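You operate a simulated robot arm through the tools that you are given. There is no shell and no other tool. Be economical: measure what you need, move in short steps, check, and stop when the job is done.

You are at the controls of a simulated two-armed robot. One attempt, no reset.

JOB
Pick up the blue paddle with one hand, pass it to the other hand and put it on the tool shelf. Set down upright: blue paddle.

It is judged by the outcome, as a careful person would: the job done as asked, and still so three seconds after it is handed in. It fails if anything else is knocked over, pushed out of place, dropped, spilled or broken.

ROBOT AND FRAMES
Two 7-joint arms with two-finger parallel grippers on one trunk, on a base that drives. Base frame: it is fixed to the floor where the robot stands at the start and does not move with it; the origin is under the middle of the robot, x ahead of it, y to its left, z up. Lengths are in mm, angles in degrees, forces in N, time in s.
The left shoulder is at the start at [70, 177, 1145], the right one opposite. With the tool pointing down near the work surface each hand reaches from about 300 to 740 mm from the robot's upright axis, wherever it stands, measured 20 degrees to its own side. Places, roughly: tool shelf [-900, -2700, 500]. Payload 3.43 kg a hand.
Tool frame (each hand has its own): the origin (TCP) lies between the finger pads and is the grasp point; the fingertips stand 30 mm ahead of it; z points along the fingers, y is the line along which they close. The gripper opens to 94 mm. The fingers are 28 mm wide and 10 mm thick; the gripper's body (50 by 96 mm) begins 55 mm behind the TCP.
Orientation is told as [roll, pitch, yaw] about the base's x, y, z axes, in that order, counted from this pose: with the fingers straight down and closing along the base's y, the tool's x points along the base's -x, its y along +y and its z along -z.

CONTROLS
- The arms move only by the tool drive_tool. It takes "left_series", "right_series" or both (then of equal length, played together; a hand with none holds still); each is a list of rows, each an object of numbers (a shift or turn left out is 0, a gripper value left out holds the last): "wx", "wy", "wz": the turn, a rotation vector about the tool's x, y, z in degrees; "dx", "dy", "dz": the shift along the tool's x, y, z in mm; "hand": the opening in per cent of the stroke, from 0 (shut) to 100 (fully open). In form: [{"wx": .., "wy": .., "wz": .., "dx": .., "dy": .., "dz": .., "hand": ..}, ...]. A call has 1 to 12 rows; each row is the pose to reach, as a shift and turn from the pose commanded when the call began, along the tool's axes at that moment. Each row takes 0.2 s and may step no farther than 50 mm and 8.6 degrees from the row before; otherwise, or with a gripper value out of range, the whole call is refused. Where a pose cannot be reached the arm comes as near as it can. A force on the tool above 40 N (or 10 N above the force at the start of the call, whichever is more), or a blocked arm, ends the call early, and 0.2 s more pass. The fingers move at their own pace (about 153 mm/s each) and stop on an object; they squeeze with about 31 N. The grip force told is the motor's: it shows also when the fingers shut on nothing. Time passes only in rows, and 0.2 s behind the last, so rows that repeat a pose let the fingers close. It gives the time, the measured TCP pose, the force on the tool (base axes), the opening and the grip force at its end, in the units of the frame above (readings bear some noise), with the torque about the TCP (base axes, N m) and any sound that the robot's microphone picked up.
- Cameras (640 x 400 px; columns grow to the right, rows downward): "scene" is now at [133.3, 12.3, 1459.4]; the picture's right is [0.14, -0.99, 0.00], its down [-0.61, -0.08, -0.78] and it looks along [0.78, 0.11, -0.62] (base axes); focal length 252 px, centre (320, 200). "left" rides on the left gripper at [76, -14, -102] in its tool frame; the picture's right is [0.18, 0.98, 0.00], its down [-0.75, 0.14, -0.64] and it looks along [-0.63, 0.12, 0.77] (tool axes); focal length 243 px, centre (320, 200). "right" rides on the right gripper at [76, 14, -103] in its tool frame; the picture's right is [-0.18, 0.98, 0.00], its down [-0.75, -0.14, -0.64] and it looks along [-0.63, -0.12, 0.77] (tool axes); focal length 243 px, centre (320, 200). There is no depth. A picture from a camera that has moved, and an enlarged one, comes with that camera's place and axes in the base frame and with its lens.
- capture(camera): a new picture of that camera. It takes no simulated time.
- raise_lower(by): slides the trunk up (or, below 0, down) by that many mm; the arms and the scene camera ride with it, the base frame stays. It gives what a move gives, with no picture.
- roll_base(legs): drives the robot by 1 to 6 legs, each [ahead, turn to the left] in mm and degrees, along the robot's own axes; the way and the turn of a leg run together, so that a leg with both is an arc; at most 1500 mm and 180 degrees a leg. The arms and the cameras ride along, it lands a little off, and it stops where it bumps. It gives what a move gives.
- aim_head(pan, tilt): turns the head with the scene camera to pan (to the left, within 86 degrees either way) and tilt (down, from -29 to 69), counted from straight ahead of the robot. It gives what a move gives.
- close_up(camera, box): a new picture of the part [left, top, right, bottom] of that camera's present view, enlarged. It takes no simulated time.
- finish_job(): hands the job in; it is judged then, once.

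Work in short steps. Places have to be worked out from the pictures, the camera data and where the tool is seen: move nearer, look again, correct. Check each grasp and each placing, and mend what went wrong. You have 120 turns and 108 pictures in all, those below and enlarged ones among them. Open the grippers and draw the arms clear of the work before you hand the job in, unless the task says otherwise; then end with one line.

The tools are called after "Request:" as name(argument=value, ...) on one line, values as JSON. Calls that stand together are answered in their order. drive_tool: Moves the arms, as the interface text tells. Its arguments: {"type":"object","properties":{"left_series":{"type":"array","items":{"type":"object","properties":{"wx":{"type":"number"},"wy":{"type":"number"},"wz":{"type":"number"},"dx":{"type":"number"},"dy":{"type":"number"},"dz":{"type":"number"},"hand":{"type":"number"}}}},"right_series":{"type":"array","items":{"type":"object","properties":{"wx":{"type":"number"},"wy":{"type":"number"},"wz":{"type":"number"},"dx":{"type":"number"},"dy":{"type":"number"},"dz":{"type":"number"},"hand":{"type":"number"}}}}},"required":[]} The other tools are called the same way: raise_lower (by) slides the trunk up or down; roll_base (legs) drives the base; aim_head (pan, tilt) turns the head that bears the scene camera; capture (camera) takes a picture; close_up (camera, box) takes an enlarged picture of a part of a camera's view; finish_job () hands the job in.

At the start:

```text
clock: 0.0
left_tool_pos: [472.2, 211.3, 1184.0]
left_orientation: [0.0, 0.0, 0.0]
left_ft_force: [0.0, 0.3, 1.0]
left_wrist_torque: [-0.02, 0.02, 0.0]
left_grip_width: 94.1
left_grasp_force: 0.1
right_tool_pos: [569.0, -189.2, 1113.4]
right_orientation: [0.0, 0.0, 0.0]
right_ft_force: [-0.1, 1.2, -0.1]
right_wrist_torque: [-0.03, 0.0, 0.02]
right_grip_width: 93.8
right_grasp_force: 0.0
trunk travel left (down, up): [-725.0, 115.0]
robot x, y, heading: [-0.6, -0.6, 0.1]
head pan, tilt: [7.8, 38.3]
```

scene: 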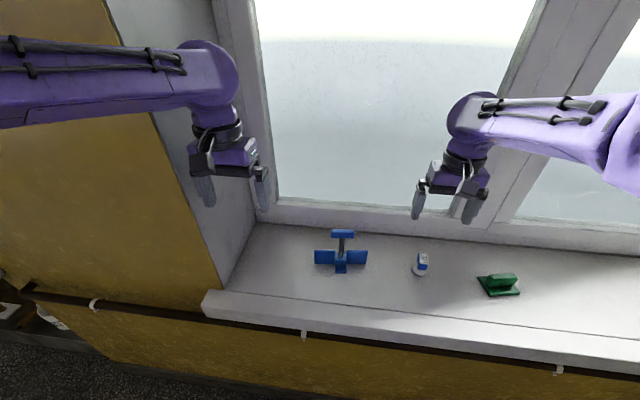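
right: 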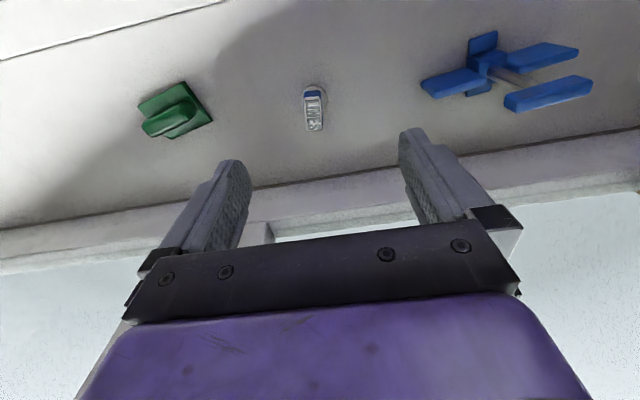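
left: 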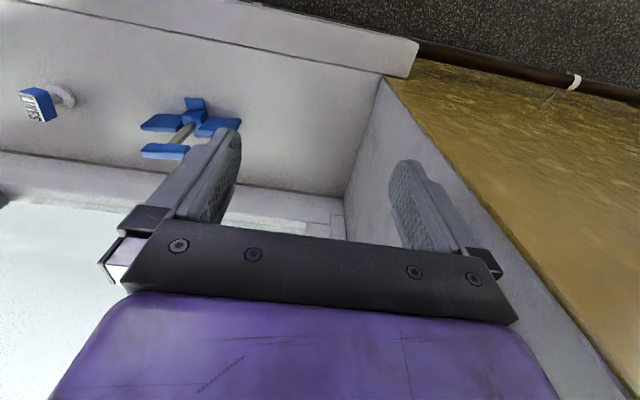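

The blue object sits on the sill ahead, slightly left. I'll enlarge it to learn its shape.

Request:
close_up(camera="scene", box=[290, 210, 450, 310])

Request:
close_up(camera="right", box=[400, 10, 620, 147])

Request:
close_up(camera="left", box=[100, 70, 290, 190])

```text
4.00 times, centred on (370, 260) of scene
camera zoom: at [133.3, 12.3, 1459.4], right [0.14, -0.99, 0.0], down [-0.61, -0.08, -0.78], along [0.78, 0.11, -0.62], focal length 1009 px, centre (120, -40)
```

zoom: 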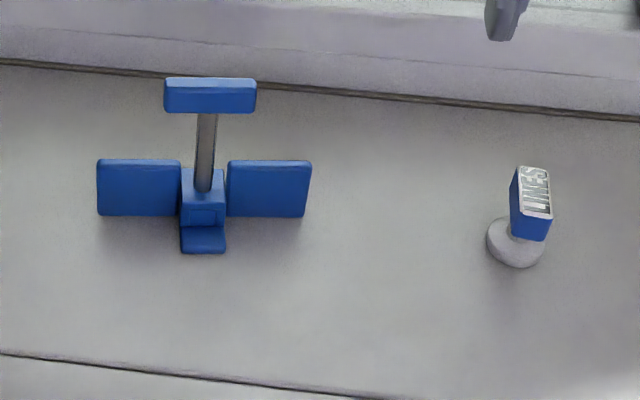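

```text
2.91 times, centred on (510, 78) of right
camera zoom: at [493.8, -174.5, 1215.6], right [0.18, 0.98, 0.0], down [0.75, -0.14, 0.64], along [0.63, -0.12, -0.77], focal length 706 px, centre (-233, 554)
```

zoom: 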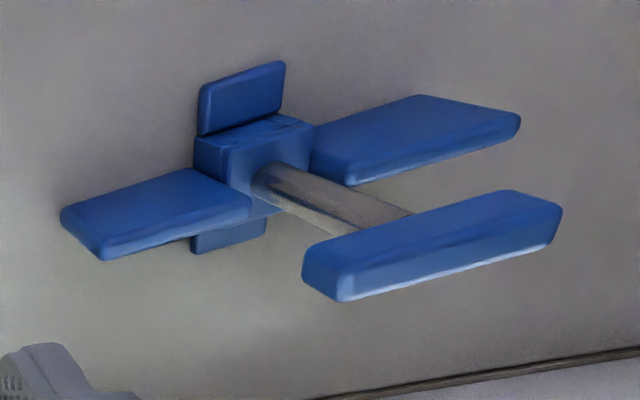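

```text
3.33 times, centred on (195, 130) of left
camera zoom: at [396.0, 197.0, 1286.4], right [-0.18, 0.98, 0.0], down [0.75, 0.14, 0.64], along [0.63, 0.12, -0.77], focal length 809 px, centre (737, 433)
```

zoom: 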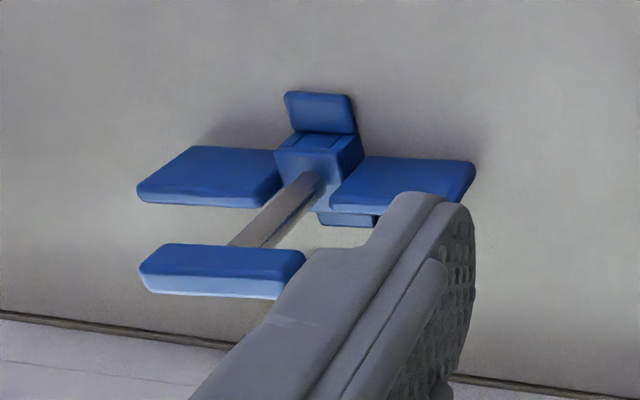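

The paddle is a hub with blades and a vertical shaft at about (598, 19), with a ~59 mm T-bar on top at z≈985. Next I'll pan the head right to view the shelf before choosing grasps.

Request:
aim_head(pan=-86, tilt=20)

Request:
capture(camera="scene")

```text
clock: 1.7
left_tool_pos: [472.4, 211.4, 1183.9]
left_orientation: [0.1, -0.1, 0.0]
left_ft_force: [-0.5, 0.1, -0.5]
left_wrist_torque: [0.0, -0.01, 0.03]
left_grip_width: 93.9
left_grasp_force: 0.1
right_tool_pos: [569.3, -189.1, 1113.7]
right_orientation: [0.0, 0.1, 0.0]
right_ft_force: [-0.1, -0.3, -0.6]
right_wrist_torque: [-0.01, 0.02, 0.01]
right_grip_width: 93.7
right_grasp_force: 0.1
trunk travel left (down, up): [-725.0, 115.0]
robot x, y, heading: [-0.1, 1.6, -0.1]
head pan, tilt: [-85.9, 20.0]
```

```text
101 pictures are left
camera scene: at [54.7, -92.3, 1488.3], right [-1.0, -0.07, 0.0], down [-0.02, 0.34, -0.94], along [0.07, -0.94, -0.34], focal length 252 px, centre (320, 200)
```

scene: 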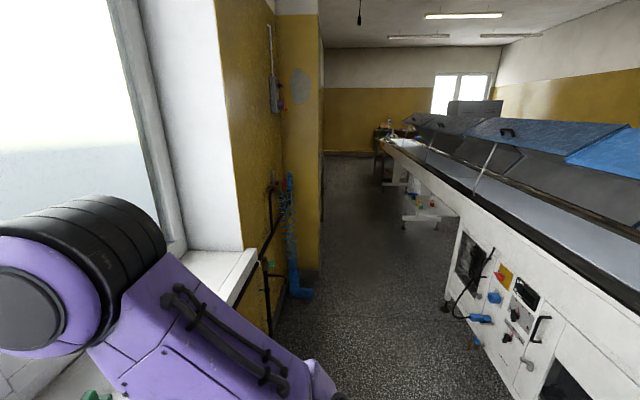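

The named shelf place projects to about (425, 206), under the white bench. Enlarging there.

Request:
close_up(camera="scene", box=[370, 140, 490, 240])

```text
4.00 times, centred on (430, 190) of scene
camera zoom: at [54.7, -92.3, 1488.3], right [-1.0, -0.07, 0.0], down [-0.02, 0.34, -0.94], along [0.07, -0.94, -0.34], focal length 1009 px, centre (-120, 240)
```

zoom: 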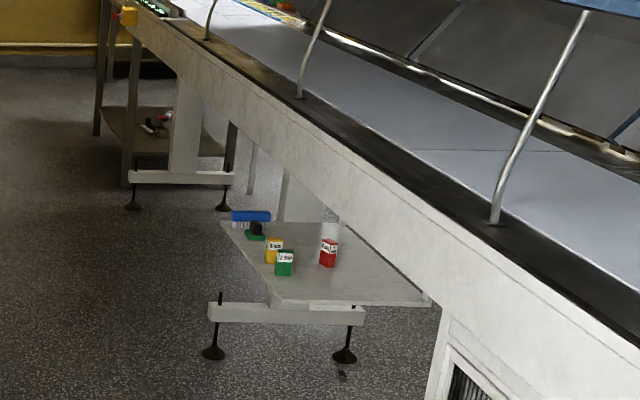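

The shelf plate (z≈500, front edge x≈-760) lies under the bench fascia (bottom z≈785), so placing calls for a horizontal hand holding the shaft. Plan: the left hand takes the T-bar from above, the right takes the shaft horizontally. First I'll turn the left gripper 90° above the paddle.

Request:
drive_tool(left_series=[{"wz": 7.5, "dx": -10.5, "dy": -16, "dz": 4}, {"wz": 15, "dx": -21, "dy": -32, "dz": 8}, {"wz": 22.5, "dx": -31.5, "dy": -48, "dz": 12}, {"wz": 30, "dx": -42, "dy": -64, "dz": 16}, {"wz": 37.5, "dx": -52.5, "dy": -80, "dz": 20}, {"wz": 45, "dx": -63, "dy": -96, "dz": 24}, {"wz": 52.5, "dx": -73.5, "dy": -112, "dz": 28}, {"wz": 60, "dx": -84, "dy": -128, "dz": 32}, {"wz": 67.5, "dx": -94.5, "dy": -144, "dz": 36}, {"wz": 75, "dx": -105, "dy": -160, "dz": 40}, {"wz": 82.5, "dx": -115.5, "dy": -176, "dz": 44}, {"wz": 90, "dx": -126, "dy": -192, "dz": 48}])

Request:
aim_head(pan=0, tilt=42)

Request:
capture(camera="scene")

Request:
capture(camera="left")

```text
clock: 4.3
left_tool_pos: [598.7, 17.4, 1136.1]
left_orientation: [-0.1, 0.0, -90.1]
left_ft_force: [-0.4, 0.0, 0.1]
left_wrist_torque: [0.01, 0.03, -0.02]
left_grip_width: 94.1
left_grasp_force: 0.0
right_tool_pos: [570.5, -190.4, 1113.2]
right_orientation: [0.0, 0.1, 0.0]
right_ft_force: [0.4, 0.6, -0.6]
right_wrist_torque: [0.0, -0.02, 0.01]
right_grip_width: 94.3
right_grasp_force: 0.0
trunk travel left (down, up): [-725.0, 115.0]
robot x, y, heading: [3.7, 0.1, 0.0]
head pan, tilt: [-85.9, 20.0]
```

```text
clock: 5.9
left_tool_pos: [598.0, 18.8, 1137.3]
left_orientation: [0.0, 0.0, -89.8]
left_ft_force: [1.3, 0.4, 0.5]
left_wrist_torque: [-0.02, -0.01, -0.01]
left_grip_width: 94.0
left_grasp_force: 0.0
right_tool_pos: [569.7, -189.3, 1113.6]
right_orientation: [0.0, 0.0, 0.0]
right_ft_force: [-0.4, 0.4, 0.0]
right_wrist_torque: [0.01, 0.01, -0.02]
right_grip_width: 93.9
right_grasp_force: 0.1
trunk travel left (down, up): [-725.0, 115.0]
robot x, y, heading: [3.0, -1.6, 0.1]
head pan, tilt: [0.0, 42.0]
```

```text
99 pictures are left
camera scene: at [131.7, 0.3, 1454.0], right [0.0, -1.0, 0.0], down [-0.67, 0.0, -0.74], along [0.74, 0.0, -0.67], focal length 252 px, centre (320, 200)
```

scene: 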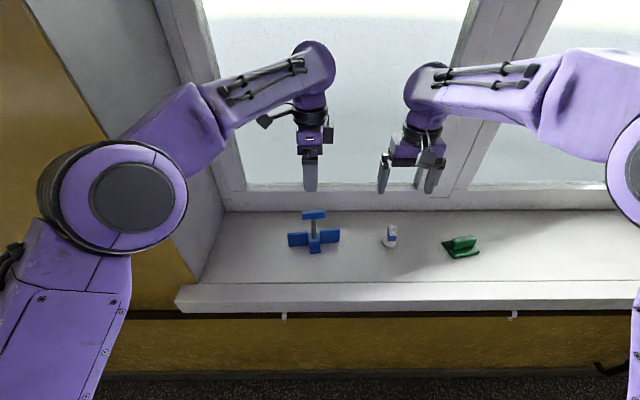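

```text
98 pictures are left
camera left: at [583.7, 95.1, 1239.7], right [0.98, 0.19, 0.0], down [0.14, -0.75, 0.64], along [0.12, -0.63, -0.77], focal length 243 px, centre (320, 200)
```

left: 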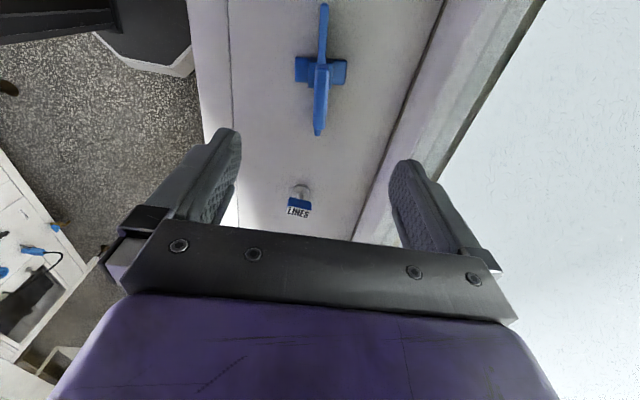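

The gripper is above the paddle. Enlarging the wrist view to fix the bar's location.

Request:
close_up(camera="left", box=[240, 0, 400, 140])

Request:
close_up(camera="scene", box=[270, 195, 370, 265])

```text
2.86 times, centred on (320, 70) of left
camera zoom: at [583.7, 95.1, 1239.7], right [0.98, 0.19, 0.0], down [0.14, -0.75, 0.64], along [0.12, -0.63, -0.77], focal length 693 px, centre (320, 571)
```

zoom: 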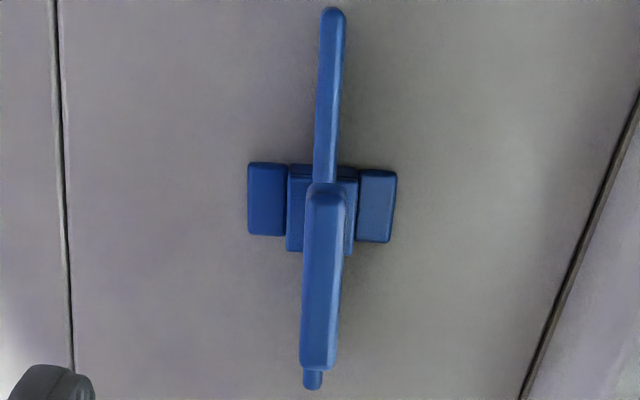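

```text
5.71 times, centred on (320, 230) of scene
camera zoom: at [131.7, 0.3, 1454.0], right [0.0, -1.0, 0.0], down [-0.67, 0.0, -0.74], along [0.74, 0.0, -0.67], focal length 1441 px, centre (320, 29)
```

zoom: 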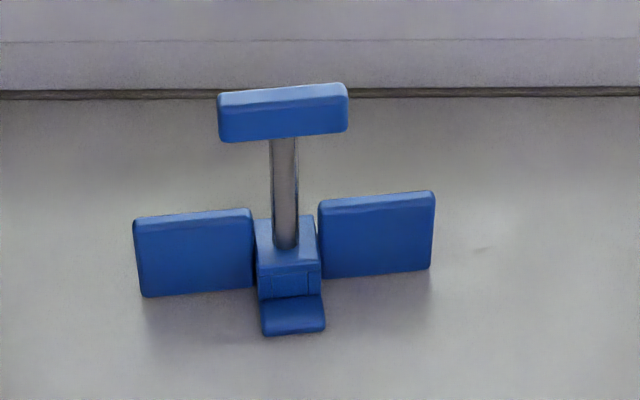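

The bar centre is at about (600, 18), top z≈995, and it is yawed about 7°. I'll turn to match and descend with the TCP to z≈990.

Request:
drive_tool(left_series=[{"wz": -3.5, "dy": 1, "dz": 25}, {"wz": -7, "dy": 2, "dz": 50}, {"wz": -7, "dy": 2, "dz": 75}, {"wz": -7, "dy": 2, "dz": 100}, {"wz": -7, "dy": 2, "dz": 125}, {"wz": -7, "dy": 2, "dz": 147}, {"wz": -7, "dy": 2, "dz": 147}])

Request:
capture(camera="left")

Request:
close_up(camera="scene", box=[240, 150, 400, 270])

```text
clock: 7.5
left_tool_pos: [600.2, 18.7, 987.8]
left_orientation: [0.1, 0.0, -83.0]
left_ft_force: [0.3, -0.6, -0.3]
left_wrist_torque: [0.03, -0.03, 0.01]
left_grip_width: 94.1
left_grasp_force: 0.1
right_tool_pos: [569.3, -189.0, 1113.8]
right_orientation: [0.0, 0.0, 0.0]
right_ft_force: [0.2, -0.3, -0.7]
right_wrist_torque: [0.0, 0.01, 0.01]
right_grip_width: 94.2
right_grasp_force: 0.1
trunk travel left (down, up): [-725.0, 115.0]
robot x, y, heading: [3.6, -0.8, 0.2]
head pan, tilt: [0.0, 42.0]
```

```text
95 pictures are left
camera left: at [576.4, 92.5, 1090.4], right [0.95, 0.3, 0.0], down [0.23, -0.73, 0.64], along [0.19, -0.61, -0.77], focal length 243 px, centre (320, 200)
```

left: 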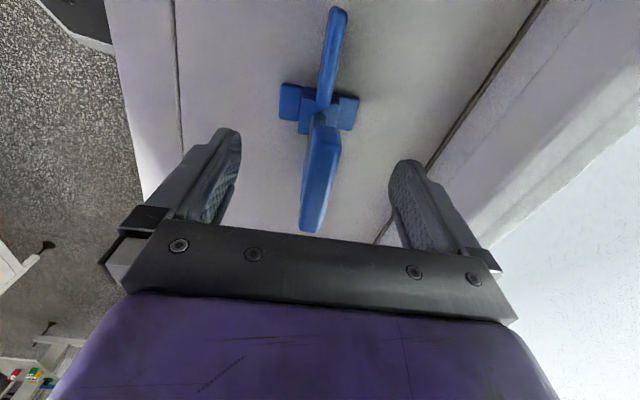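

```text
3.33 times, centred on (320, 210) of scene
camera zoom: at [131.5, 0.4, 1454.0], right [0.0, -1.0, 0.0], down [-0.67, 0.0, -0.74], along [0.74, 0.0, -0.67], focal length 841 px, centre (320, 167)
```

zoom: 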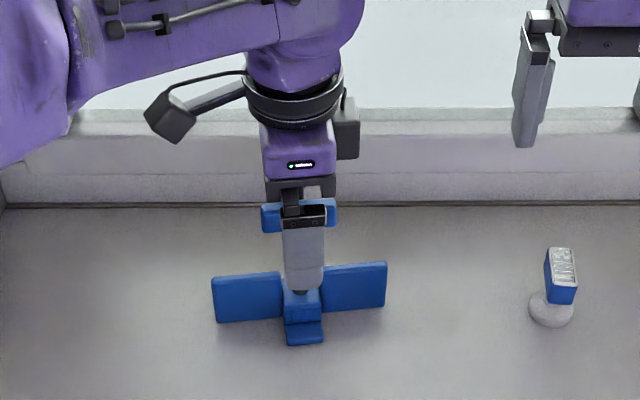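

The bar lies centred between the fingers; closing the left gripper.

Request:
drive_tool(left_series=[{"hand": 0}, {"hand": 0}, {"hand": 0}, {"hand": 0}])

```text
clock: 8.5
left_tool_pos: [599.3, 18.7, 987.3]
left_orientation: [0.0, 0.0, -83.0]
left_ft_force: [-0.3, 0.1, 0.0]
left_wrist_torque: [0.0, -0.03, -0.03]
left_grip_width: 18.2
left_grasp_force: 31.2
right_tool_pos: [569.6, -188.3, 1113.2]
right_orientation: [0.0, 0.0, -0.1]
right_ft_force: [0.1, -0.5, -0.2]
right_wrist_torque: [0.0, -0.02, -0.05]
right_grip_width: 93.7
right_grasp_force: 0.0
trunk travel left (down, up): [-725.0, 115.0]
robot x, y, heading: [2.0, -5.1, 0.1]
head pan, tilt: [0.0, 42.0]
```

Gripped on the 18 mm bar. Lifting straight up 200 mm.

Request:
drive_tool(left_series=[{"dz": -10}, {"dz": -30}, {"dz": -60}, {"dz": -90}, {"dz": -120}, {"dz": -150}, {"dz": -180}, {"dz": -200}])

Request:
capture(camera="scene")

```text
clock: 10.3
left_tool_pos: [598.9, 18.6, 1189.3]
left_orientation: [0.0, 0.0, -83.0]
left_ft_force: [-1.0, 0.5, -1.2]
left_wrist_torque: [0.02, -0.01, 0.03]
left_grip_width: 17.9
left_grasp_force: 30.5
right_tool_pos: [570.1, -189.4, 1114.8]
right_orientation: [0.0, 0.0, 0.1]
right_ft_force: [0.3, 0.4, 0.2]
right_wrist_torque: [-0.02, 0.01, -0.03]
right_grip_width: 93.9
right_grasp_force: 0.1
trunk travel left (down, up): [-725.0, 115.0]
robot x, y, heading: [-2.4, 1.8, -0.1]
head pan, tilt: [0.0, 42.0]
```

```text
93 pictures are left
camera scene: at [132.0, 0.2, 1453.9], right [0.0, -1.0, 0.0], down [-0.67, 0.0, -0.74], along [0.74, 0.0, -0.67], focal length 252 px, centre (320, 200)
```

scene: 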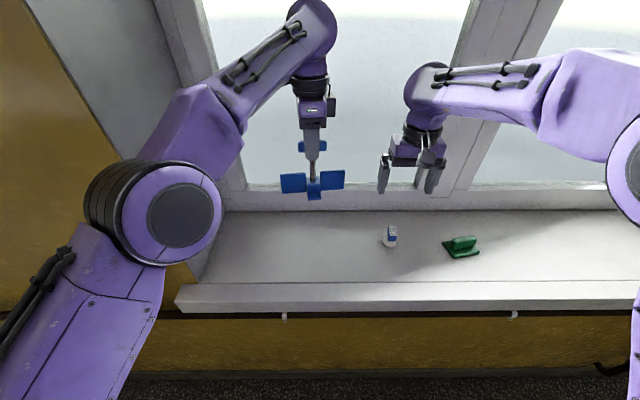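

The paddle hangs upright from the left hand. Now I turn the right hand to point nearly forward (15° below level) while drawing it back, staying clear to the right.

Request:
drive_tool(right_series=[{"wy": -6.25, "dx": 8}, {"wy": -12.5, "dx": 16}, {"wy": -18.75, "dx": 24}, {"wy": -25, "dx": 32}, {"wy": -31.25, "dx": 40}, {"wy": -37.5, "dx": 50}, {"wy": -43.75, "dx": 60}, {"wy": -50, "dx": 70, "dz": -3}, {"wy": -56.25, "dx": 80, "dz": -6}, {"wy": -62.5, "dx": 90, "dz": -10}, {"wy": -68.75, "dx": 95, "dz": -14}, {"wy": -75, "dx": 99, "dz": -18}])

Request:
capture(camera="scene")

Request:
capture(camera="right")

```text
clock: 12.9
left_tool_pos: [600.2, 17.7, 1191.6]
left_orientation: [0.0, 0.0, -83.0]
left_ft_force: [0.3, 0.6, -1.7]
left_wrist_torque: [0.03, 0.02, 0.0]
left_grip_width: 18.0
left_grasp_force: 30.6
right_tool_pos: [495.4, -180.7, 1135.4]
right_orientation: [0.3, -75.2, -0.2]
right_ft_force: [0.3, -0.5, 0.1]
right_wrist_torque: [0.02, 0.04, 0.0]
right_grip_width: 94.3
right_grasp_force: 0.0
right hand out of reach, approached as far as the arm can: row 5, 11, 12
trunk travel left (down, up): [-725.0, 115.0]
robot x, y, heading: [-1.3, -0.3, 0.4]
head pan, tilt: [0.0, 42.0]
```

```text
92 pictures are left
camera scene: at [132.6, 0.4, 1453.9], right [0.0, -1.0, 0.0], down [-0.67, 0.0, -0.74], along [0.74, 0.0, -0.67], focal length 252 px, centre (320, 200)
```

scene: 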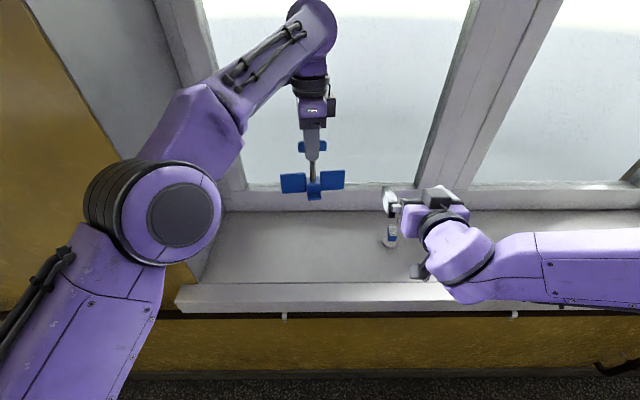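

```text
91 pictures are left
camera right: at [378.4, -166.8, 1088.0], right [0.05, 0.98, 0.18], down [-0.43, -0.14, 0.89], along [0.9, -0.12, 0.41], focal length 243 px, centre (320, 200)
```

right: 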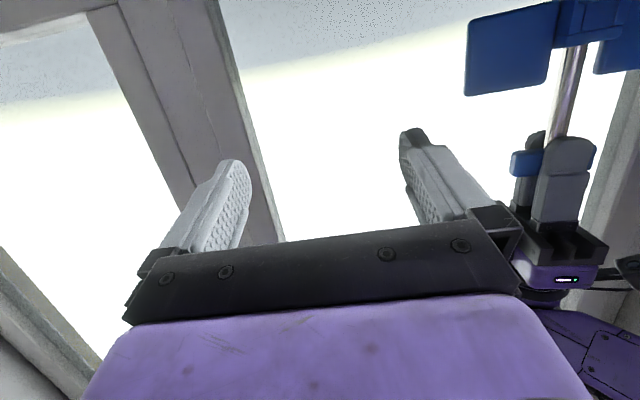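

The right hand reached its near limit at x≈495. I'll bring both hands in line at y≈-42 (paddle moves right 60, right hand left), with the right fingers half open, still short of the paddle.

Request:
drive_tool(left_series=[{"dx": -15, "dy": -2}, {"dx": -30, "dy": -4}, {"dx": -45, "dy": -5.5}, {"dx": -59.6, "dy": -7.3}, {"dx": -59.6, "dy": -7.3}, {"dx": -59.6, "dy": -7.3}, {"dx": -59.6, "dy": -7.3}], right_series=[{"dy": 20, "hand": 50}, {"dy": 40}, {"dy": 60}, {"dy": 80}, {"dy": 100}, {"dy": 120}, {"dy": 139}])

Request:
capture(camera="scene")

Request:
capture(camera="right")

```text
clock: 14.5
left_tool_pos: [585.4, -25.7, 1183.8]
left_orientation: [0.0, -0.1, -83.0]
left_ft_force: [-0.5, -0.2, -2.5]
left_wrist_torque: [-0.03, 0.0, -0.03]
left_grip_width: 17.8
left_grasp_force: 30.8
left hand out of reach, approached as far as the arm can: row 2, 3, 4, 5, 6, 7
right_tool_pos: [496.9, -41.2, 1136.7]
right_orientation: [-0.1, -74.9, 0.0]
right_ft_force: [0.1, -0.1, 0.4]
right_wrist_torque: [0.03, -0.01, 0.0]
right_grip_width: 47.0
right_grasp_force: 0.0
trunk travel left (down, up): [-725.0, 115.0]
robot x, y, heading: [-1.7, 3.4, -0.0]
head pan, tilt: [0.0, 42.0]
```

```text
90 pictures are left
camera scene: at [131.8, 2.0, 1453.9], right [0.0, -1.0, 0.0], down [-0.67, 0.0, -0.74], along [0.74, 0.0, -0.67], focal length 252 px, centre (320, 200)
```

scene: 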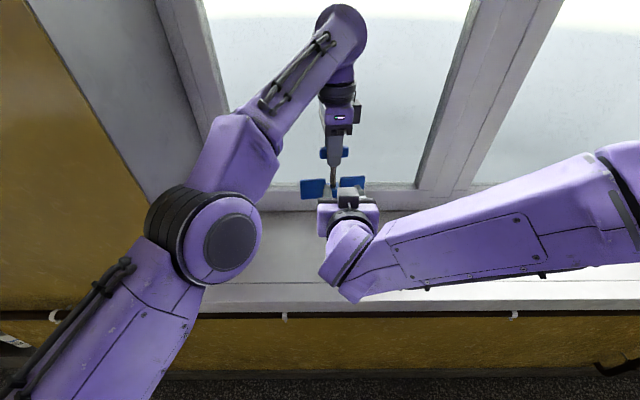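

```text
89 pictures are left
camera right: at [378.9, -27.6, 1089.0], right [0.05, 0.98, 0.18], down [-0.42, -0.14, 0.89], along [0.9, -0.12, 0.41], focal length 243 px, centre (320, 200)
```

right: 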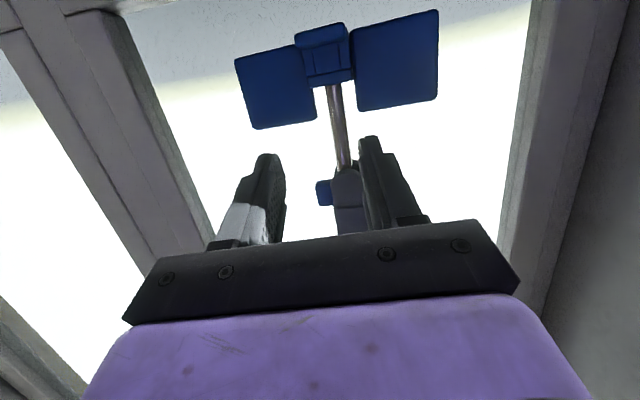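

Left is at its reach limit at (585, -26, 1184), so the shaft mid sits about (585, -26, 1127). I'll align the right hand to y=-26 and advance partway.

Request:
drive_tool(right_series=[{"dy": 8, "dz": 0}, {"dy": 16, "dz": 0}, {"dy": 16, "dz": 20}, {"dy": 16, "dz": 39}, {"dy": 16, "dz": 39}])

Request:
capture(camera="right")

Request:
close_up(camera="scene", box=[270, 80, 430, 220])

Request:
capture(camera="left")

```text
clock: 15.7
left_tool_pos: [584.3, -27.5, 1184.1]
left_orientation: [-0.1, 0.1, -83.0]
left_ft_force: [0.0, -1.5, -1.3]
left_wrist_torque: [0.0, -0.02, 0.0]
left_grip_width: 18.1
left_grasp_force: 30.9
right_tool_pos: [534.4, -27.0, 1125.0]
right_orientation: [0.0, -75.0, 0.1]
right_ft_force: [-0.1, 1.1, -0.2]
right_wrist_torque: [-0.01, 0.0, 0.02]
right_grip_width: 47.0
right_grasp_force: 0.0
trunk travel left (down, up): [-725.0, 115.0]
robot x, y, heading: [-0.3, -1.5, -0.0]
head pan, tilt: [0.0, 42.0]
```

```text
88 pictures are left
camera right: at [416.3, -11.7, 1078.5], right [0.05, 0.98, 0.18], down [-0.43, -0.14, 0.89], along [0.9, -0.12, 0.41], focal length 243 px, centre (320, 200)
```

right: 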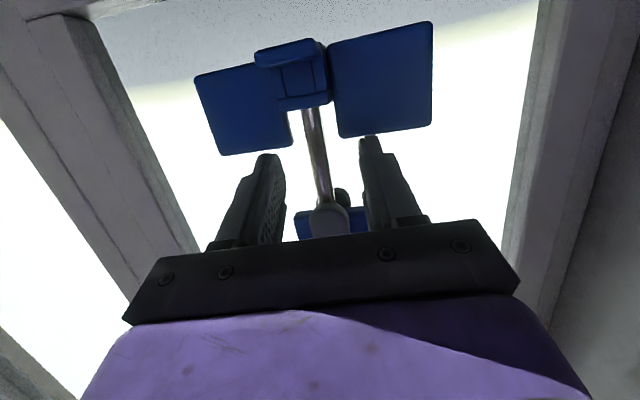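

```text
2.86 times, centred on (350, 150) of scene
camera zoom: at [131.2, 0.5, 1454.0], right [0.0, -1.0, 0.0], down [-0.67, 0.0, -0.74], along [0.74, 0.0, -0.67], focal length 721 px, centre (234, 343)
```

zoom: 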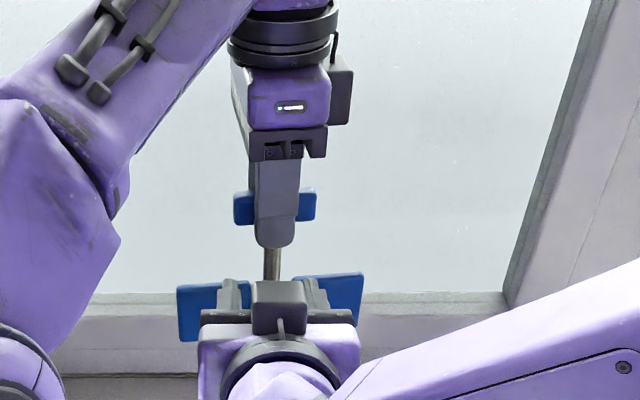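

```text
86 pictures are left
camera left: at [561.7, 46.9, 1286.5], right [0.95, 0.3, 0.0], down [0.23, -0.73, 0.64], along [0.19, -0.61, -0.77], focal length 243 px, centre (320, 200)
```

left: 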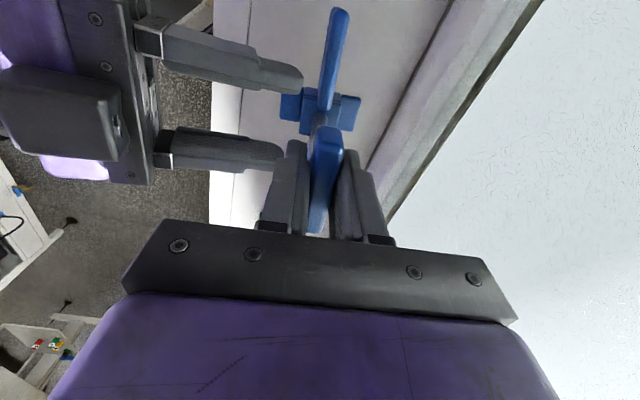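

The shaft is centred between the right fingers, with a few mm of clearance above and below. Advancing 50 mm onto the shaft.

Request:
drive_tool(right_series=[{"dz": 12, "dx": -3.5}, {"dz": 24, "dx": -7}, {"dz": 36, "dx": -10.4}, {"dz": 48, "dx": -13.9}, {"dz": 48, "dx": -13.9}])

Request:
capture(camera="right")

Request:
close_up(camera="left", box=[160, 0, 400, 240])

Request:
close_up(camera="scene", box=[290, 120, 390, 220])

```text
clock: 16.9
left_tool_pos: [585.7, -26.4, 1184.1]
left_orientation: [0.1, 0.0, -82.9]
left_ft_force: [18.6, -3.1, 0.1]
left_wrist_torque: [-0.23, -1.39, -0.45]
left_grip_width: 28.0
left_grasp_force: 31.0
right_tool_pos: [584.1, -26.8, 1126.8]
right_orientation: [0.0, -74.9, 0.1]
right_ft_force: [-19.6, 2.7, -1.8]
right_wrist_torque: [0.03, 0.37, 0.46]
right_grip_width: 48.3
right_grasp_force: 1.2
trunk travel left (down, up): [-725.0, 115.0]
robot x, y, heading: [0.4, -0.3, 0.2]
head pan, tilt: [0.0, 42.0]
```

```text
85 pictures are left
camera right: at [465.7, -13.1, 1079.2], right [0.05, 0.98, 0.18], down [-0.42, -0.14, 0.89], along [0.9, -0.12, 0.41], focal length 243 px, centre (320, 200)
```

right: 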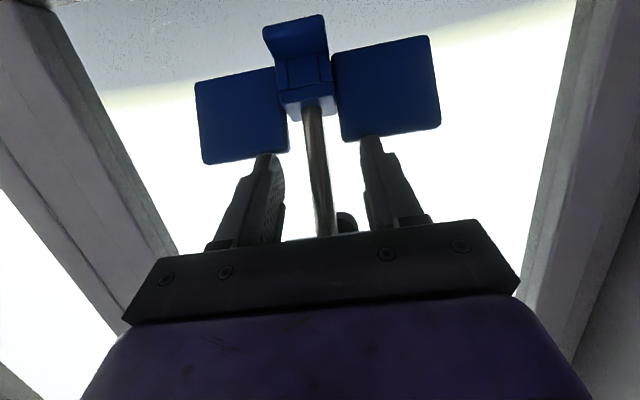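

```text
1.67 times, centred on (280, 120) of left
camera zoom: at [561.9, 47.1, 1286.6], right [0.95, 0.3, 0.0], down [0.23, -0.73, 0.64], along [0.2, -0.61, -0.77], focal length 404 px, centre (387, 333)
```

zoom: 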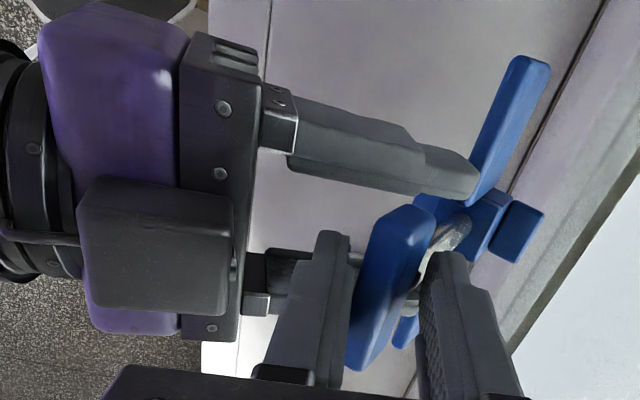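

```text
4.00 times, centred on (340, 170) of scene
camera zoom: at [131.5, 0.5, 1454.0], right [0.0, -1.0, 0.0], down [-0.67, 0.0, -0.74], along [0.74, 0.0, -0.67], focal length 1009 px, centre (240, 320)
```

zoom: 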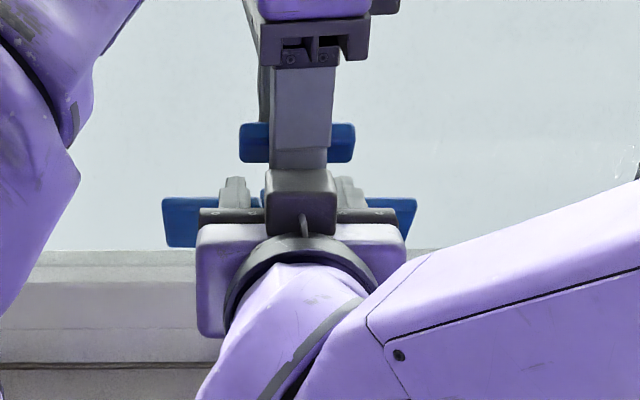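

The left grip widened and ~19 N built up: the right fingertips met the tops of the blades and tilted the paddle. Backing the right hand straight out.

Request:
drive_tool(right_series=[{"dz": -12, "dx": 3.5}, {"dz": -24, "dx": 7}, {"dz": -36, "dx": 10.4}, {"dz": -55, "dx": 15}, {"dz": -55, "dx": 15}])

Request:
capture(camera="right")

Request:
close_up(camera="left", box=[160, 0, 400, 240])

```text
clock: 18.1
left_tool_pos: [585.7, -27.9, 1183.0]
left_orientation: [-0.1, -0.1, -83.0]
left_ft_force: [0.1, 0.1, -1.9]
left_wrist_torque: [0.0, -0.01, -0.01]
left_grip_width: 13.6
left_grasp_force: 30.4
right_tool_pos: [527.9, -29.3, 1127.1]
right_orientation: [0.0, -75.1, 0.0]
right_ft_force: [0.0, 1.1, 0.2]
right_wrist_torque: [-0.01, -0.04, -0.01]
right_grip_width: 47.2
right_grasp_force: 0.0
trunk travel left (down, up): [-725.0, 115.0]
robot x, y, heading: [-0.2, -3.1, 0.2]
head pan, tilt: [0.0, 42.0]
```

```text
82 pictures are left
camera right: at [410.4, -13.9, 1079.2], right [0.05, 0.98, 0.18], down [-0.42, -0.14, 0.89], along [0.9, -0.12, 0.41], focal length 243 px, centre (320, 200)
```

right: 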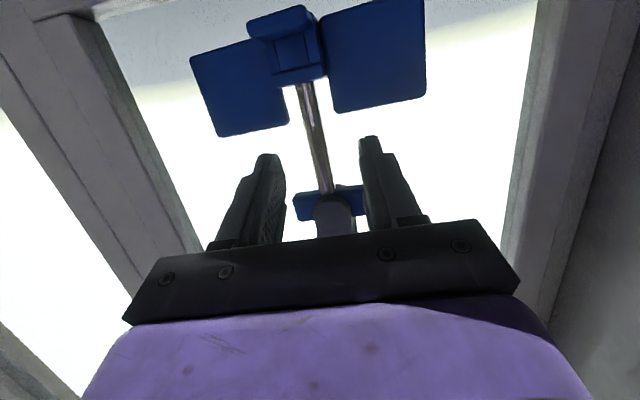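

```text
1.67 times, centred on (280, 120) of left
camera zoom: at [562.8, 46.8, 1285.9], right [0.95, 0.3, 0.0], down [0.23, -0.73, 0.64], along [0.19, -0.61, -0.77], focal length 404 px, centre (387, 333)
```

zoom: 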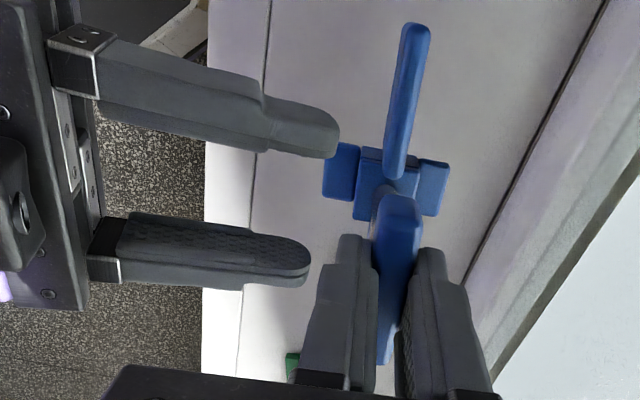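

The grip is now 13.6 mm: the bar resettled flat but lower, near the left fingertips. Checking how upright and how secure it is.

Request:
close_up(camera="right", box=[180, 0, 440, 240])

Request:
close_up(camera="scene", box=[290, 120, 390, 220])

```text
1.67 times, centred on (310, 120) of right
camera zoom: at [410.4, -13.9, 1079.2], right [0.05, 0.98, 0.18], down [-0.42, -0.14, 0.89], along [0.9, -0.12, 0.41], focal length 404 px, centre (337, 333)
```

zoom: 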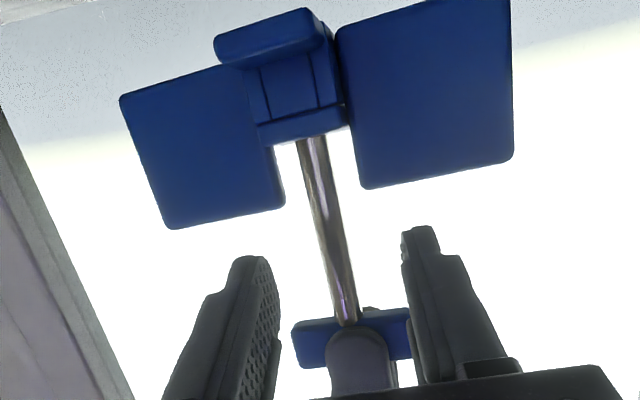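

```text
4.00 times, centred on (340, 170) of scene
camera zoom: at [132.5, 0.4, 1453.9], right [0.0, -1.0, 0.0], down [-0.67, 0.0, -0.74], along [0.74, 0.0, -0.67], focal length 1009 px, centre (240, 320)
```

zoom: 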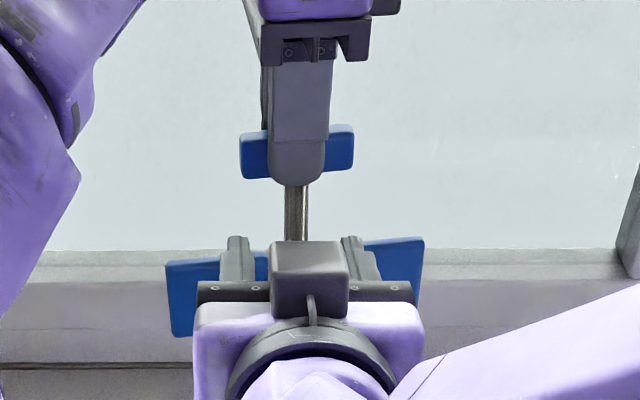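

The window on the shaft is now z≈1096–1153 with the shaft at y≈-31.5, so there's enough room for the fingers at z≈1124. Advancing again in small steps.

Request:
drive_tool(right_series=[{"dy": -2.5, "dx": 2.9, "dz": 1}, {"dy": -2.5, "dz": 12, "dx": 0}, {"dy": -2.5, "dz": 24, "dx": -3.2}, {"dy": -2.5, "dz": 36, "dx": -6.4}, {"dy": -2.5, "dz": 46, "dx": -9.2}, {"dy": -2.5, "dz": 55.8, "dx": -11.9}, {"dy": -2.5, "dz": 55.8, "dx": -11.9}])

Request:
close_up(camera="right", box=[180, 0, 440, 240])

Request:
close_up(camera="left", box=[160, 0, 400, 240])

```text
clock: 19.7
left_tool_pos: [586.2, -27.4, 1185.0]
left_orientation: [0.1, -0.1, -83.0]
left_ft_force: [-0.2, 0.8, -1.0]
left_wrist_torque: [0.02, -0.02, 0.0]
left_grip_width: 13.6
left_grasp_force: 31.0
right_tool_pos: [583.9, -29.5, 1121.8]
right_orientation: [-0.2, -75.0, 0.2]
right_ft_force: [-0.4, -0.1, 0.3]
right_wrist_torque: [-0.04, -0.03, -0.02]
right_grip_width: 47.1
right_grasp_force: 0.0
trunk travel left (down, up): [-725.0, 115.0]
robot x, y, heading: [2.4, -0.7, 0.3]
head pan, tilt: [0.0, 42.0]
```

```text
1.67 times, centred on (310, 120) of right
camera zoom: at [465.9, -15.3, 1075.2], right [0.05, 0.98, 0.18], down [-0.42, -0.14, 0.89], along [0.9, -0.12, 0.41], focal length 404 px, centre (337, 333)
```

zoom: 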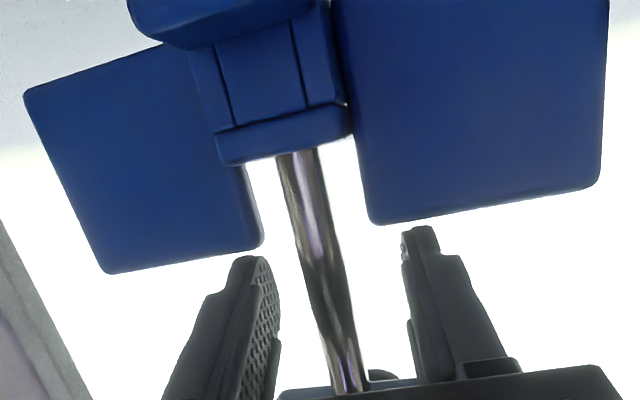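

```text
1.67 times, centred on (280, 120) of left
camera zoom: at [562.1, 46.8, 1286.3], right [0.95, 0.3, 0.0], down [0.23, -0.73, 0.64], along [0.19, -0.61, -0.77], focal length 404 px, centre (387, 333)
```

zoom: 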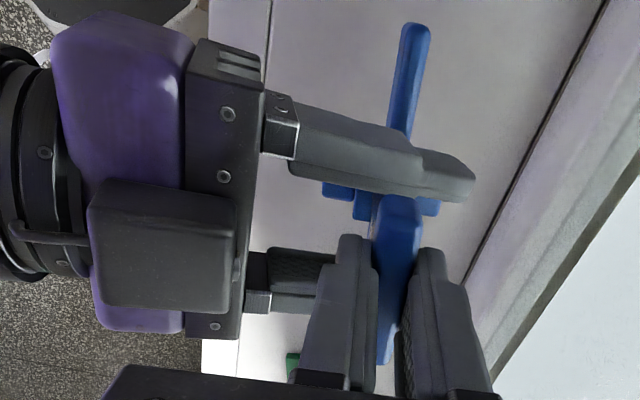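

No contact force, and the shaft stands between the right fingers. Closing the right gripper.

Request:
drive_tool(right_series=[{"hand": 0}, {"hand": 0}, {"hand": 0}, {"hand": 0}])

Request:
close_up(camera="right", box=[180, 0, 440, 240])

```text
clock: 20.7
left_tool_pos: [585.3, -26.6, 1183.9]
left_orientation: [0.1, 0.1, -83.0]
left_ft_force: [-4.5, 6.3, 0.0]
left_wrist_torque: [0.66, 0.18, -0.02]
left_grip_width: 13.5
left_grasp_force: 31.0
right_tool_pos: [585.4, -30.9, 1122.4]
right_orientation: [0.1, -75.0, 0.0]
right_ft_force: [4.5, -7.3, 0.5]
right_wrist_torque: [-0.22, 0.12, -0.03]
right_grip_width: 17.7
right_grasp_force: 31.0
trunk travel left (down, up): [-725.0, 115.0]
robot x, y, heading: [-1.2, 0.8, -0.1]
head pan, tilt: [0.0, 42.0]
```

```text
1.67 times, centred on (310, 120) of right
camera zoom: at [466.2, -15.5, 1075.2], right [0.05, 0.98, 0.18], down [-0.42, -0.14, 0.89], along [0.9, -0.12, 0.41], focal length 404 px, centre (337, 333)
```

zoom: 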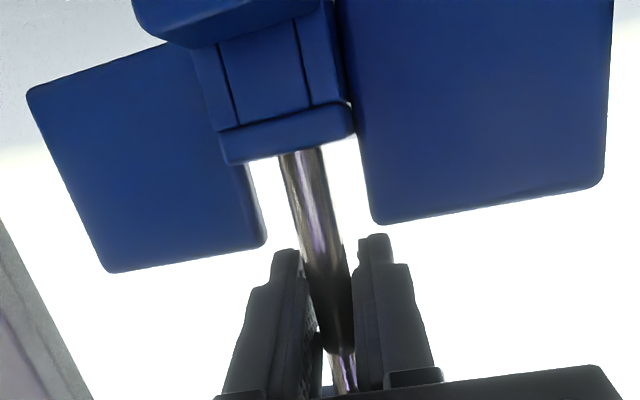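

Right hand holds the shaft (17.7 mm). Now the left opens slightly (to ~32 mm, to avoid touching the right gripper body) and then goes straight up.

Request:
drive_tool(left_series=[{"hand": 20}, {"hand": 34}, {"hand": 34}, {"hand": 34}])

Request:
close_up(camera="left", box=[160, 0, 400, 240])

```text
clock: 21.7
left_tool_pos: [585.9, -27.6, 1183.6]
left_orientation: [0.0, 0.0, -83.0]
left_ft_force: [-0.1, 0.6, 0.4]
left_wrist_torque: [0.0, 0.01, 0.0]
left_grip_width: 32.0
left_grasp_force: 0.0
right_tool_pos: [584.9, -30.1, 1123.1]
right_orientation: [0.0, -75.0, 0.0]
right_ft_force: [0.6, 0.7, 0.1]
right_wrist_torque: [0.02, 0.0, 0.0]
right_grip_width: 17.4
right_grasp_force: 31.5
trunk travel left (down, up): [-725.0, 115.0]
robot x, y, heading: [3.0, -0.8, 0.2]
head pan, tilt: [0.0, 42.0]
```

```text
1.67 times, centred on (280, 120) of left
camera zoom: at [562.3, 46.8, 1286.2], right [0.95, 0.3, 0.0], down [0.23, -0.73, 0.64], along [0.19, -0.61, -0.77], focal length 404 px, centre (387, 333)
```

zoom: 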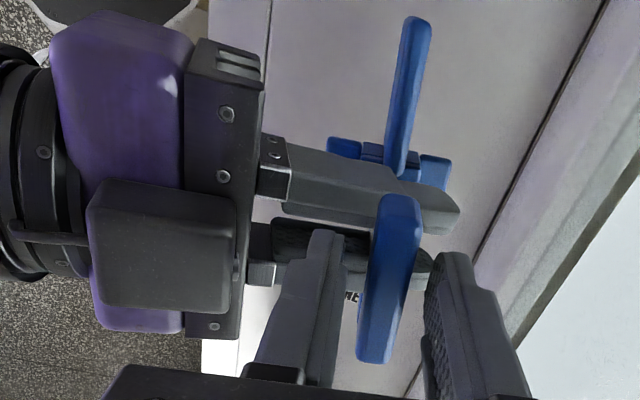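

Left is free of the bar. I'll withdraw it up and to the left (along the bar's direction).

Request:
drive_tool(left_series=[{"dx": 10, "dz": -10}, {"dx": 20, "dz": -20}, {"dx": 35, "dz": -35}, {"dx": 60, "dz": -50}, {"dx": 90, "dz": -55}, {"dx": 130, "dz": -55}, {"dx": 170, "dz": -55}, {"dx": 200, "dz": -55}])

Request:
capture(camera="scene")

Request:
capture(camera="right")

Request:
capture(camera="left")

```text
clock: 23.5
left_tool_pos: [559.0, 171.9, 1237.6]
left_orientation: [-0.1, 0.0, -83.0]
left_ft_force: [0.7, -0.3, 0.9]
left_wrist_torque: [0.0, 0.03, -0.02]
left_grip_width: 31.7
left_grasp_force: 0.1
right_tool_pos: [584.2, -28.7, 1122.2]
right_orientation: [-0.2, -75.0, 0.2]
right_ft_force: [0.1, 0.2, -0.7]
right_wrist_torque: [0.02, 0.01, -0.03]
right_grip_width: 17.6
right_grasp_force: 30.8
trunk travel left (down, up): [-725.0, 115.0]
robot x, y, heading: [0.4, 0.1, -0.2]
head pan, tilt: [0.0, 42.0]
```

```text
74 pictures are left
camera scene: at [131.4, 1.6, 1454.0], right [0.0, -1.0, 0.0], down [-0.67, 0.0, -0.74], along [0.74, 0.0, -0.67], focal length 252 px, centre (320, 200)
```

scene: 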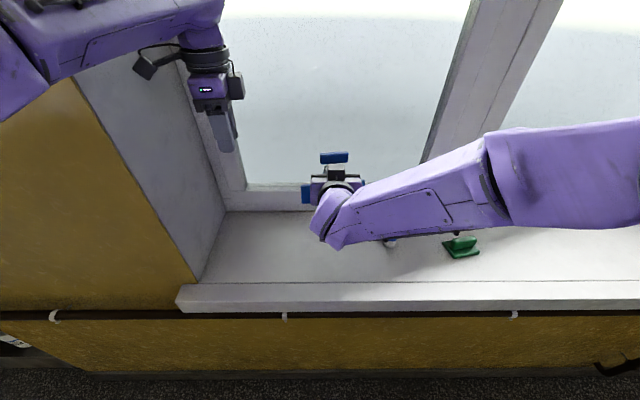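

```text
73 pictures are left
camera right: at [465.6, -14.3, 1075.5], right [0.05, 0.98, 0.18], down [-0.43, -0.14, 0.89], along [0.9, -0.12, 0.41], focal length 243 px, centre (320, 200)
```

right: 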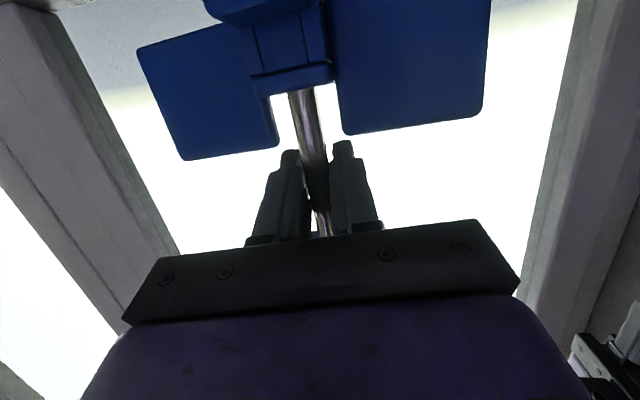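

```text
72 pictures are left
camera left: at [536.3, 246.2, 1339.8], right [0.95, 0.3, 0.0], down [0.23, -0.73, 0.64], along [0.19, -0.61, -0.77], focal length 243 px, centre (320, 200)
```

left: 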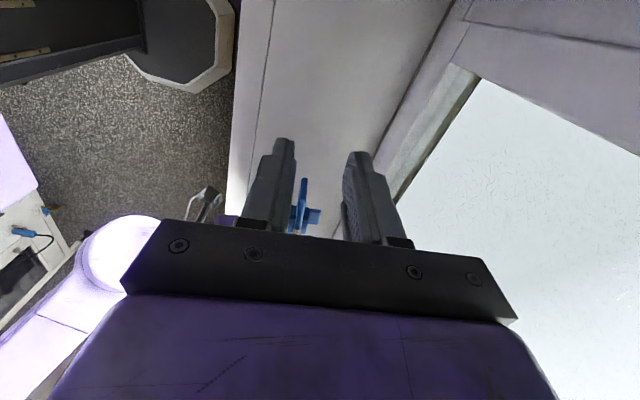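

The paddle is securely and vertically held by the right hand alone. Now I back the base away from the sill by 200 mm before turning.

Request:
roll_base(legs=[[-200, 0]])

Request:
aim_head(pan=-70, tilt=35)

Request:
capture(camera="scene")

```text
clock: 25.1
left_tool_pos: [366.6, 167.5, 1235.6]
left_orientation: [-0.1, 0.0, -83.6]
left_ft_force: [-1.0, 0.1, -0.3]
left_wrist_torque: [0.03, -0.01, -0.02]
left_grip_width: 32.0
left_grasp_force: 0.0
right_tool_pos: [388.3, -34.2, 1122.1]
right_orientation: [0.0, -74.9, -0.5]
right_ft_force: [-0.3, 0.3, -1.2]
right_wrist_torque: [0.03, -0.01, -0.03]
right_grip_width: 17.6
right_grasp_force: 30.9
trunk travel left (down, up): [-725.0, 115.0]
robot x, y, heading: [-196.6, 0.5, -0.5]
head pan, tilt: [0.0, 42.0]
```

```text
clock: 26.5
left_tool_pos: [363.5, 166.9, 1237.6]
left_orientation: [-0.1, 0.0, -83.5]
left_ft_force: [-0.1, -0.2, 0.0]
left_wrist_torque: [-0.01, -0.02, 0.02]
left_grip_width: 32.2
left_grasp_force: 0.0
right_tool_pos: [386.3, -33.7, 1121.9]
right_orientation: [-0.1, -74.9, -0.4]
right_ft_force: [-0.5, 0.0, -1.2]
right_wrist_torque: [-0.01, -0.02, 0.03]
right_grip_width: 17.7
right_grasp_force: 30.6
trunk travel left (down, up): [-725.0, 115.0]
robot x, y, heading: [-198.3, -1.2, -0.5]
head pan, tilt: [-70.0, 35.0]
```

```text
71 pictures are left
camera scene: at [-119.7, -82.0, 1464.5], right [-0.94, -0.33, 0.0], down [-0.19, 0.54, -0.82], along [0.27, -0.77, -0.57], focal length 252 px, centre (320, 200)
```

scene: 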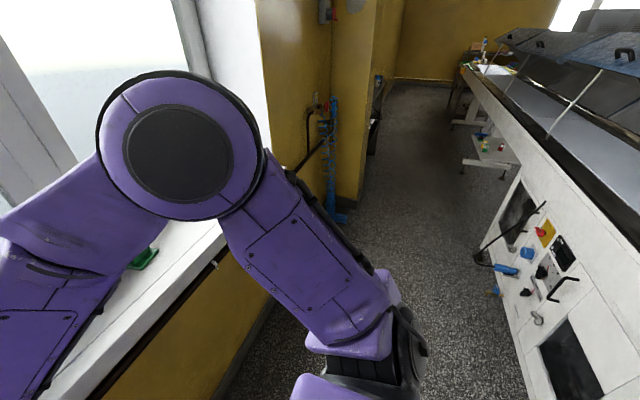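

The right elbow sticks out too far (≈0.8 m radius) for the aisle. I'll back up 120 mm more so the hand clears the sill, then lower the hand relative to the shoulder to tuck the arm.

Request:
roll_base(legs=[[-120, 0]])

Request:
drive_tool(right_series=[{"dx": 24.2, "dz": 6.5}, {"dx": 48.3, "dz": 13}, {"dx": 72.5, "dz": 19.4}, {"dx": 96.6, "dz": 25.9}, {"dx": 120.8, "dz": 32.4}, {"dx": 145, "dz": 38.8}, {"dx": 169, "dz": 45.3}, {"dx": 193.2, "dz": 51.8}, {"dx": 217.4, "dz": 58.2}, {"dx": 241.5, "dz": 64.7}])

Request:
aim_head(pan=-45, tilt=45)

Request:
capture(camera="scene")

```text
clock: 27.7
left_tool_pos: [241.0, 169.5, 1236.1]
left_orientation: [-0.1, 0.0, -83.4]
left_ft_force: [0.4, -0.2, -0.9]
left_wrist_torque: [0.0, 0.03, 0.0]
left_grip_width: 32.1
left_grasp_force: 0.0
right_tool_pos: [264.1, -32.0, 1121.4]
right_orientation: [0.0, -75.0, -0.4]
right_ft_force: [-0.7, -0.8, -1.7]
right_wrist_torque: [0.02, 0.0, 0.0]
right_grip_width: 17.6
right_grasp_force: 30.8
trunk travel left (down, up): [-725.0, 115.0]
robot x, y, heading: [-320.5, 4.0, -0.5]
head pan, tilt: [-70.0, 35.0]
```

```text
clock: 29.9
left_tool_pos: [242.2, 169.1, 1237.5]
left_orientation: [0.0, 0.0, -83.4]
left_ft_force: [0.3, 0.7, -0.4]
left_wrist_torque: [0.03, 0.05, 0.02]
left_grip_width: 32.1
left_grasp_force: 0.2
right_tool_pos: [266.7, -35.9, 872.9]
right_orientation: [0.0, -75.0, -0.3]
right_ft_force: [-0.3, -0.6, -0.8]
right_wrist_torque: [0.01, 0.01, -0.01]
right_grip_width: 17.6
right_grasp_force: 31.0
trunk travel left (down, up): [-725.0, 115.0]
robot x, y, heading: [-322.7, 1.3, -0.6]
head pan, tilt: [-70.0, 35.0]
```

```text
clock: 30.8
left_tool_pos: [240.7, 169.4, 1236.5]
left_orientation: [-0.1, 0.1, -83.4]
left_ft_force: [1.0, 0.5, -0.3]
left_wrist_torque: [-0.02, 0.05, 0.0]
left_grip_width: 32.1
left_grasp_force: 0.0
right_tool_pos: [265.0, -34.8, 872.7]
right_orientation: [0.0, -75.0, -0.4]
right_ft_force: [0.4, 0.3, -1.7]
right_wrist_torque: [0.01, -0.01, -0.02]
right_grip_width: 17.8
right_grasp_force: 30.8
trunk travel left (down, up): [-725.0, 115.0]
robot x, y, heading: [-320.3, 4.7, -0.3]
head pan, tilt: [-45.0, 45.0]
```

```text
70 pictures are left
camera scene: at [-215.3, -56.1, 1449.7], right [-0.71, -0.7, 0.0], down [-0.5, 0.5, -0.71], along [0.5, -0.5, -0.71], focal length 252 px, centre (320, 200)
```

scene: 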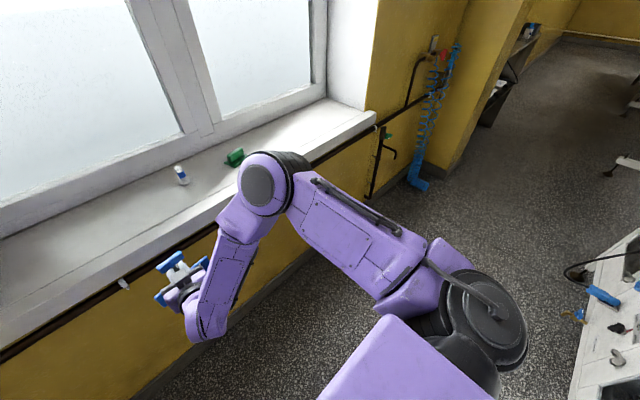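

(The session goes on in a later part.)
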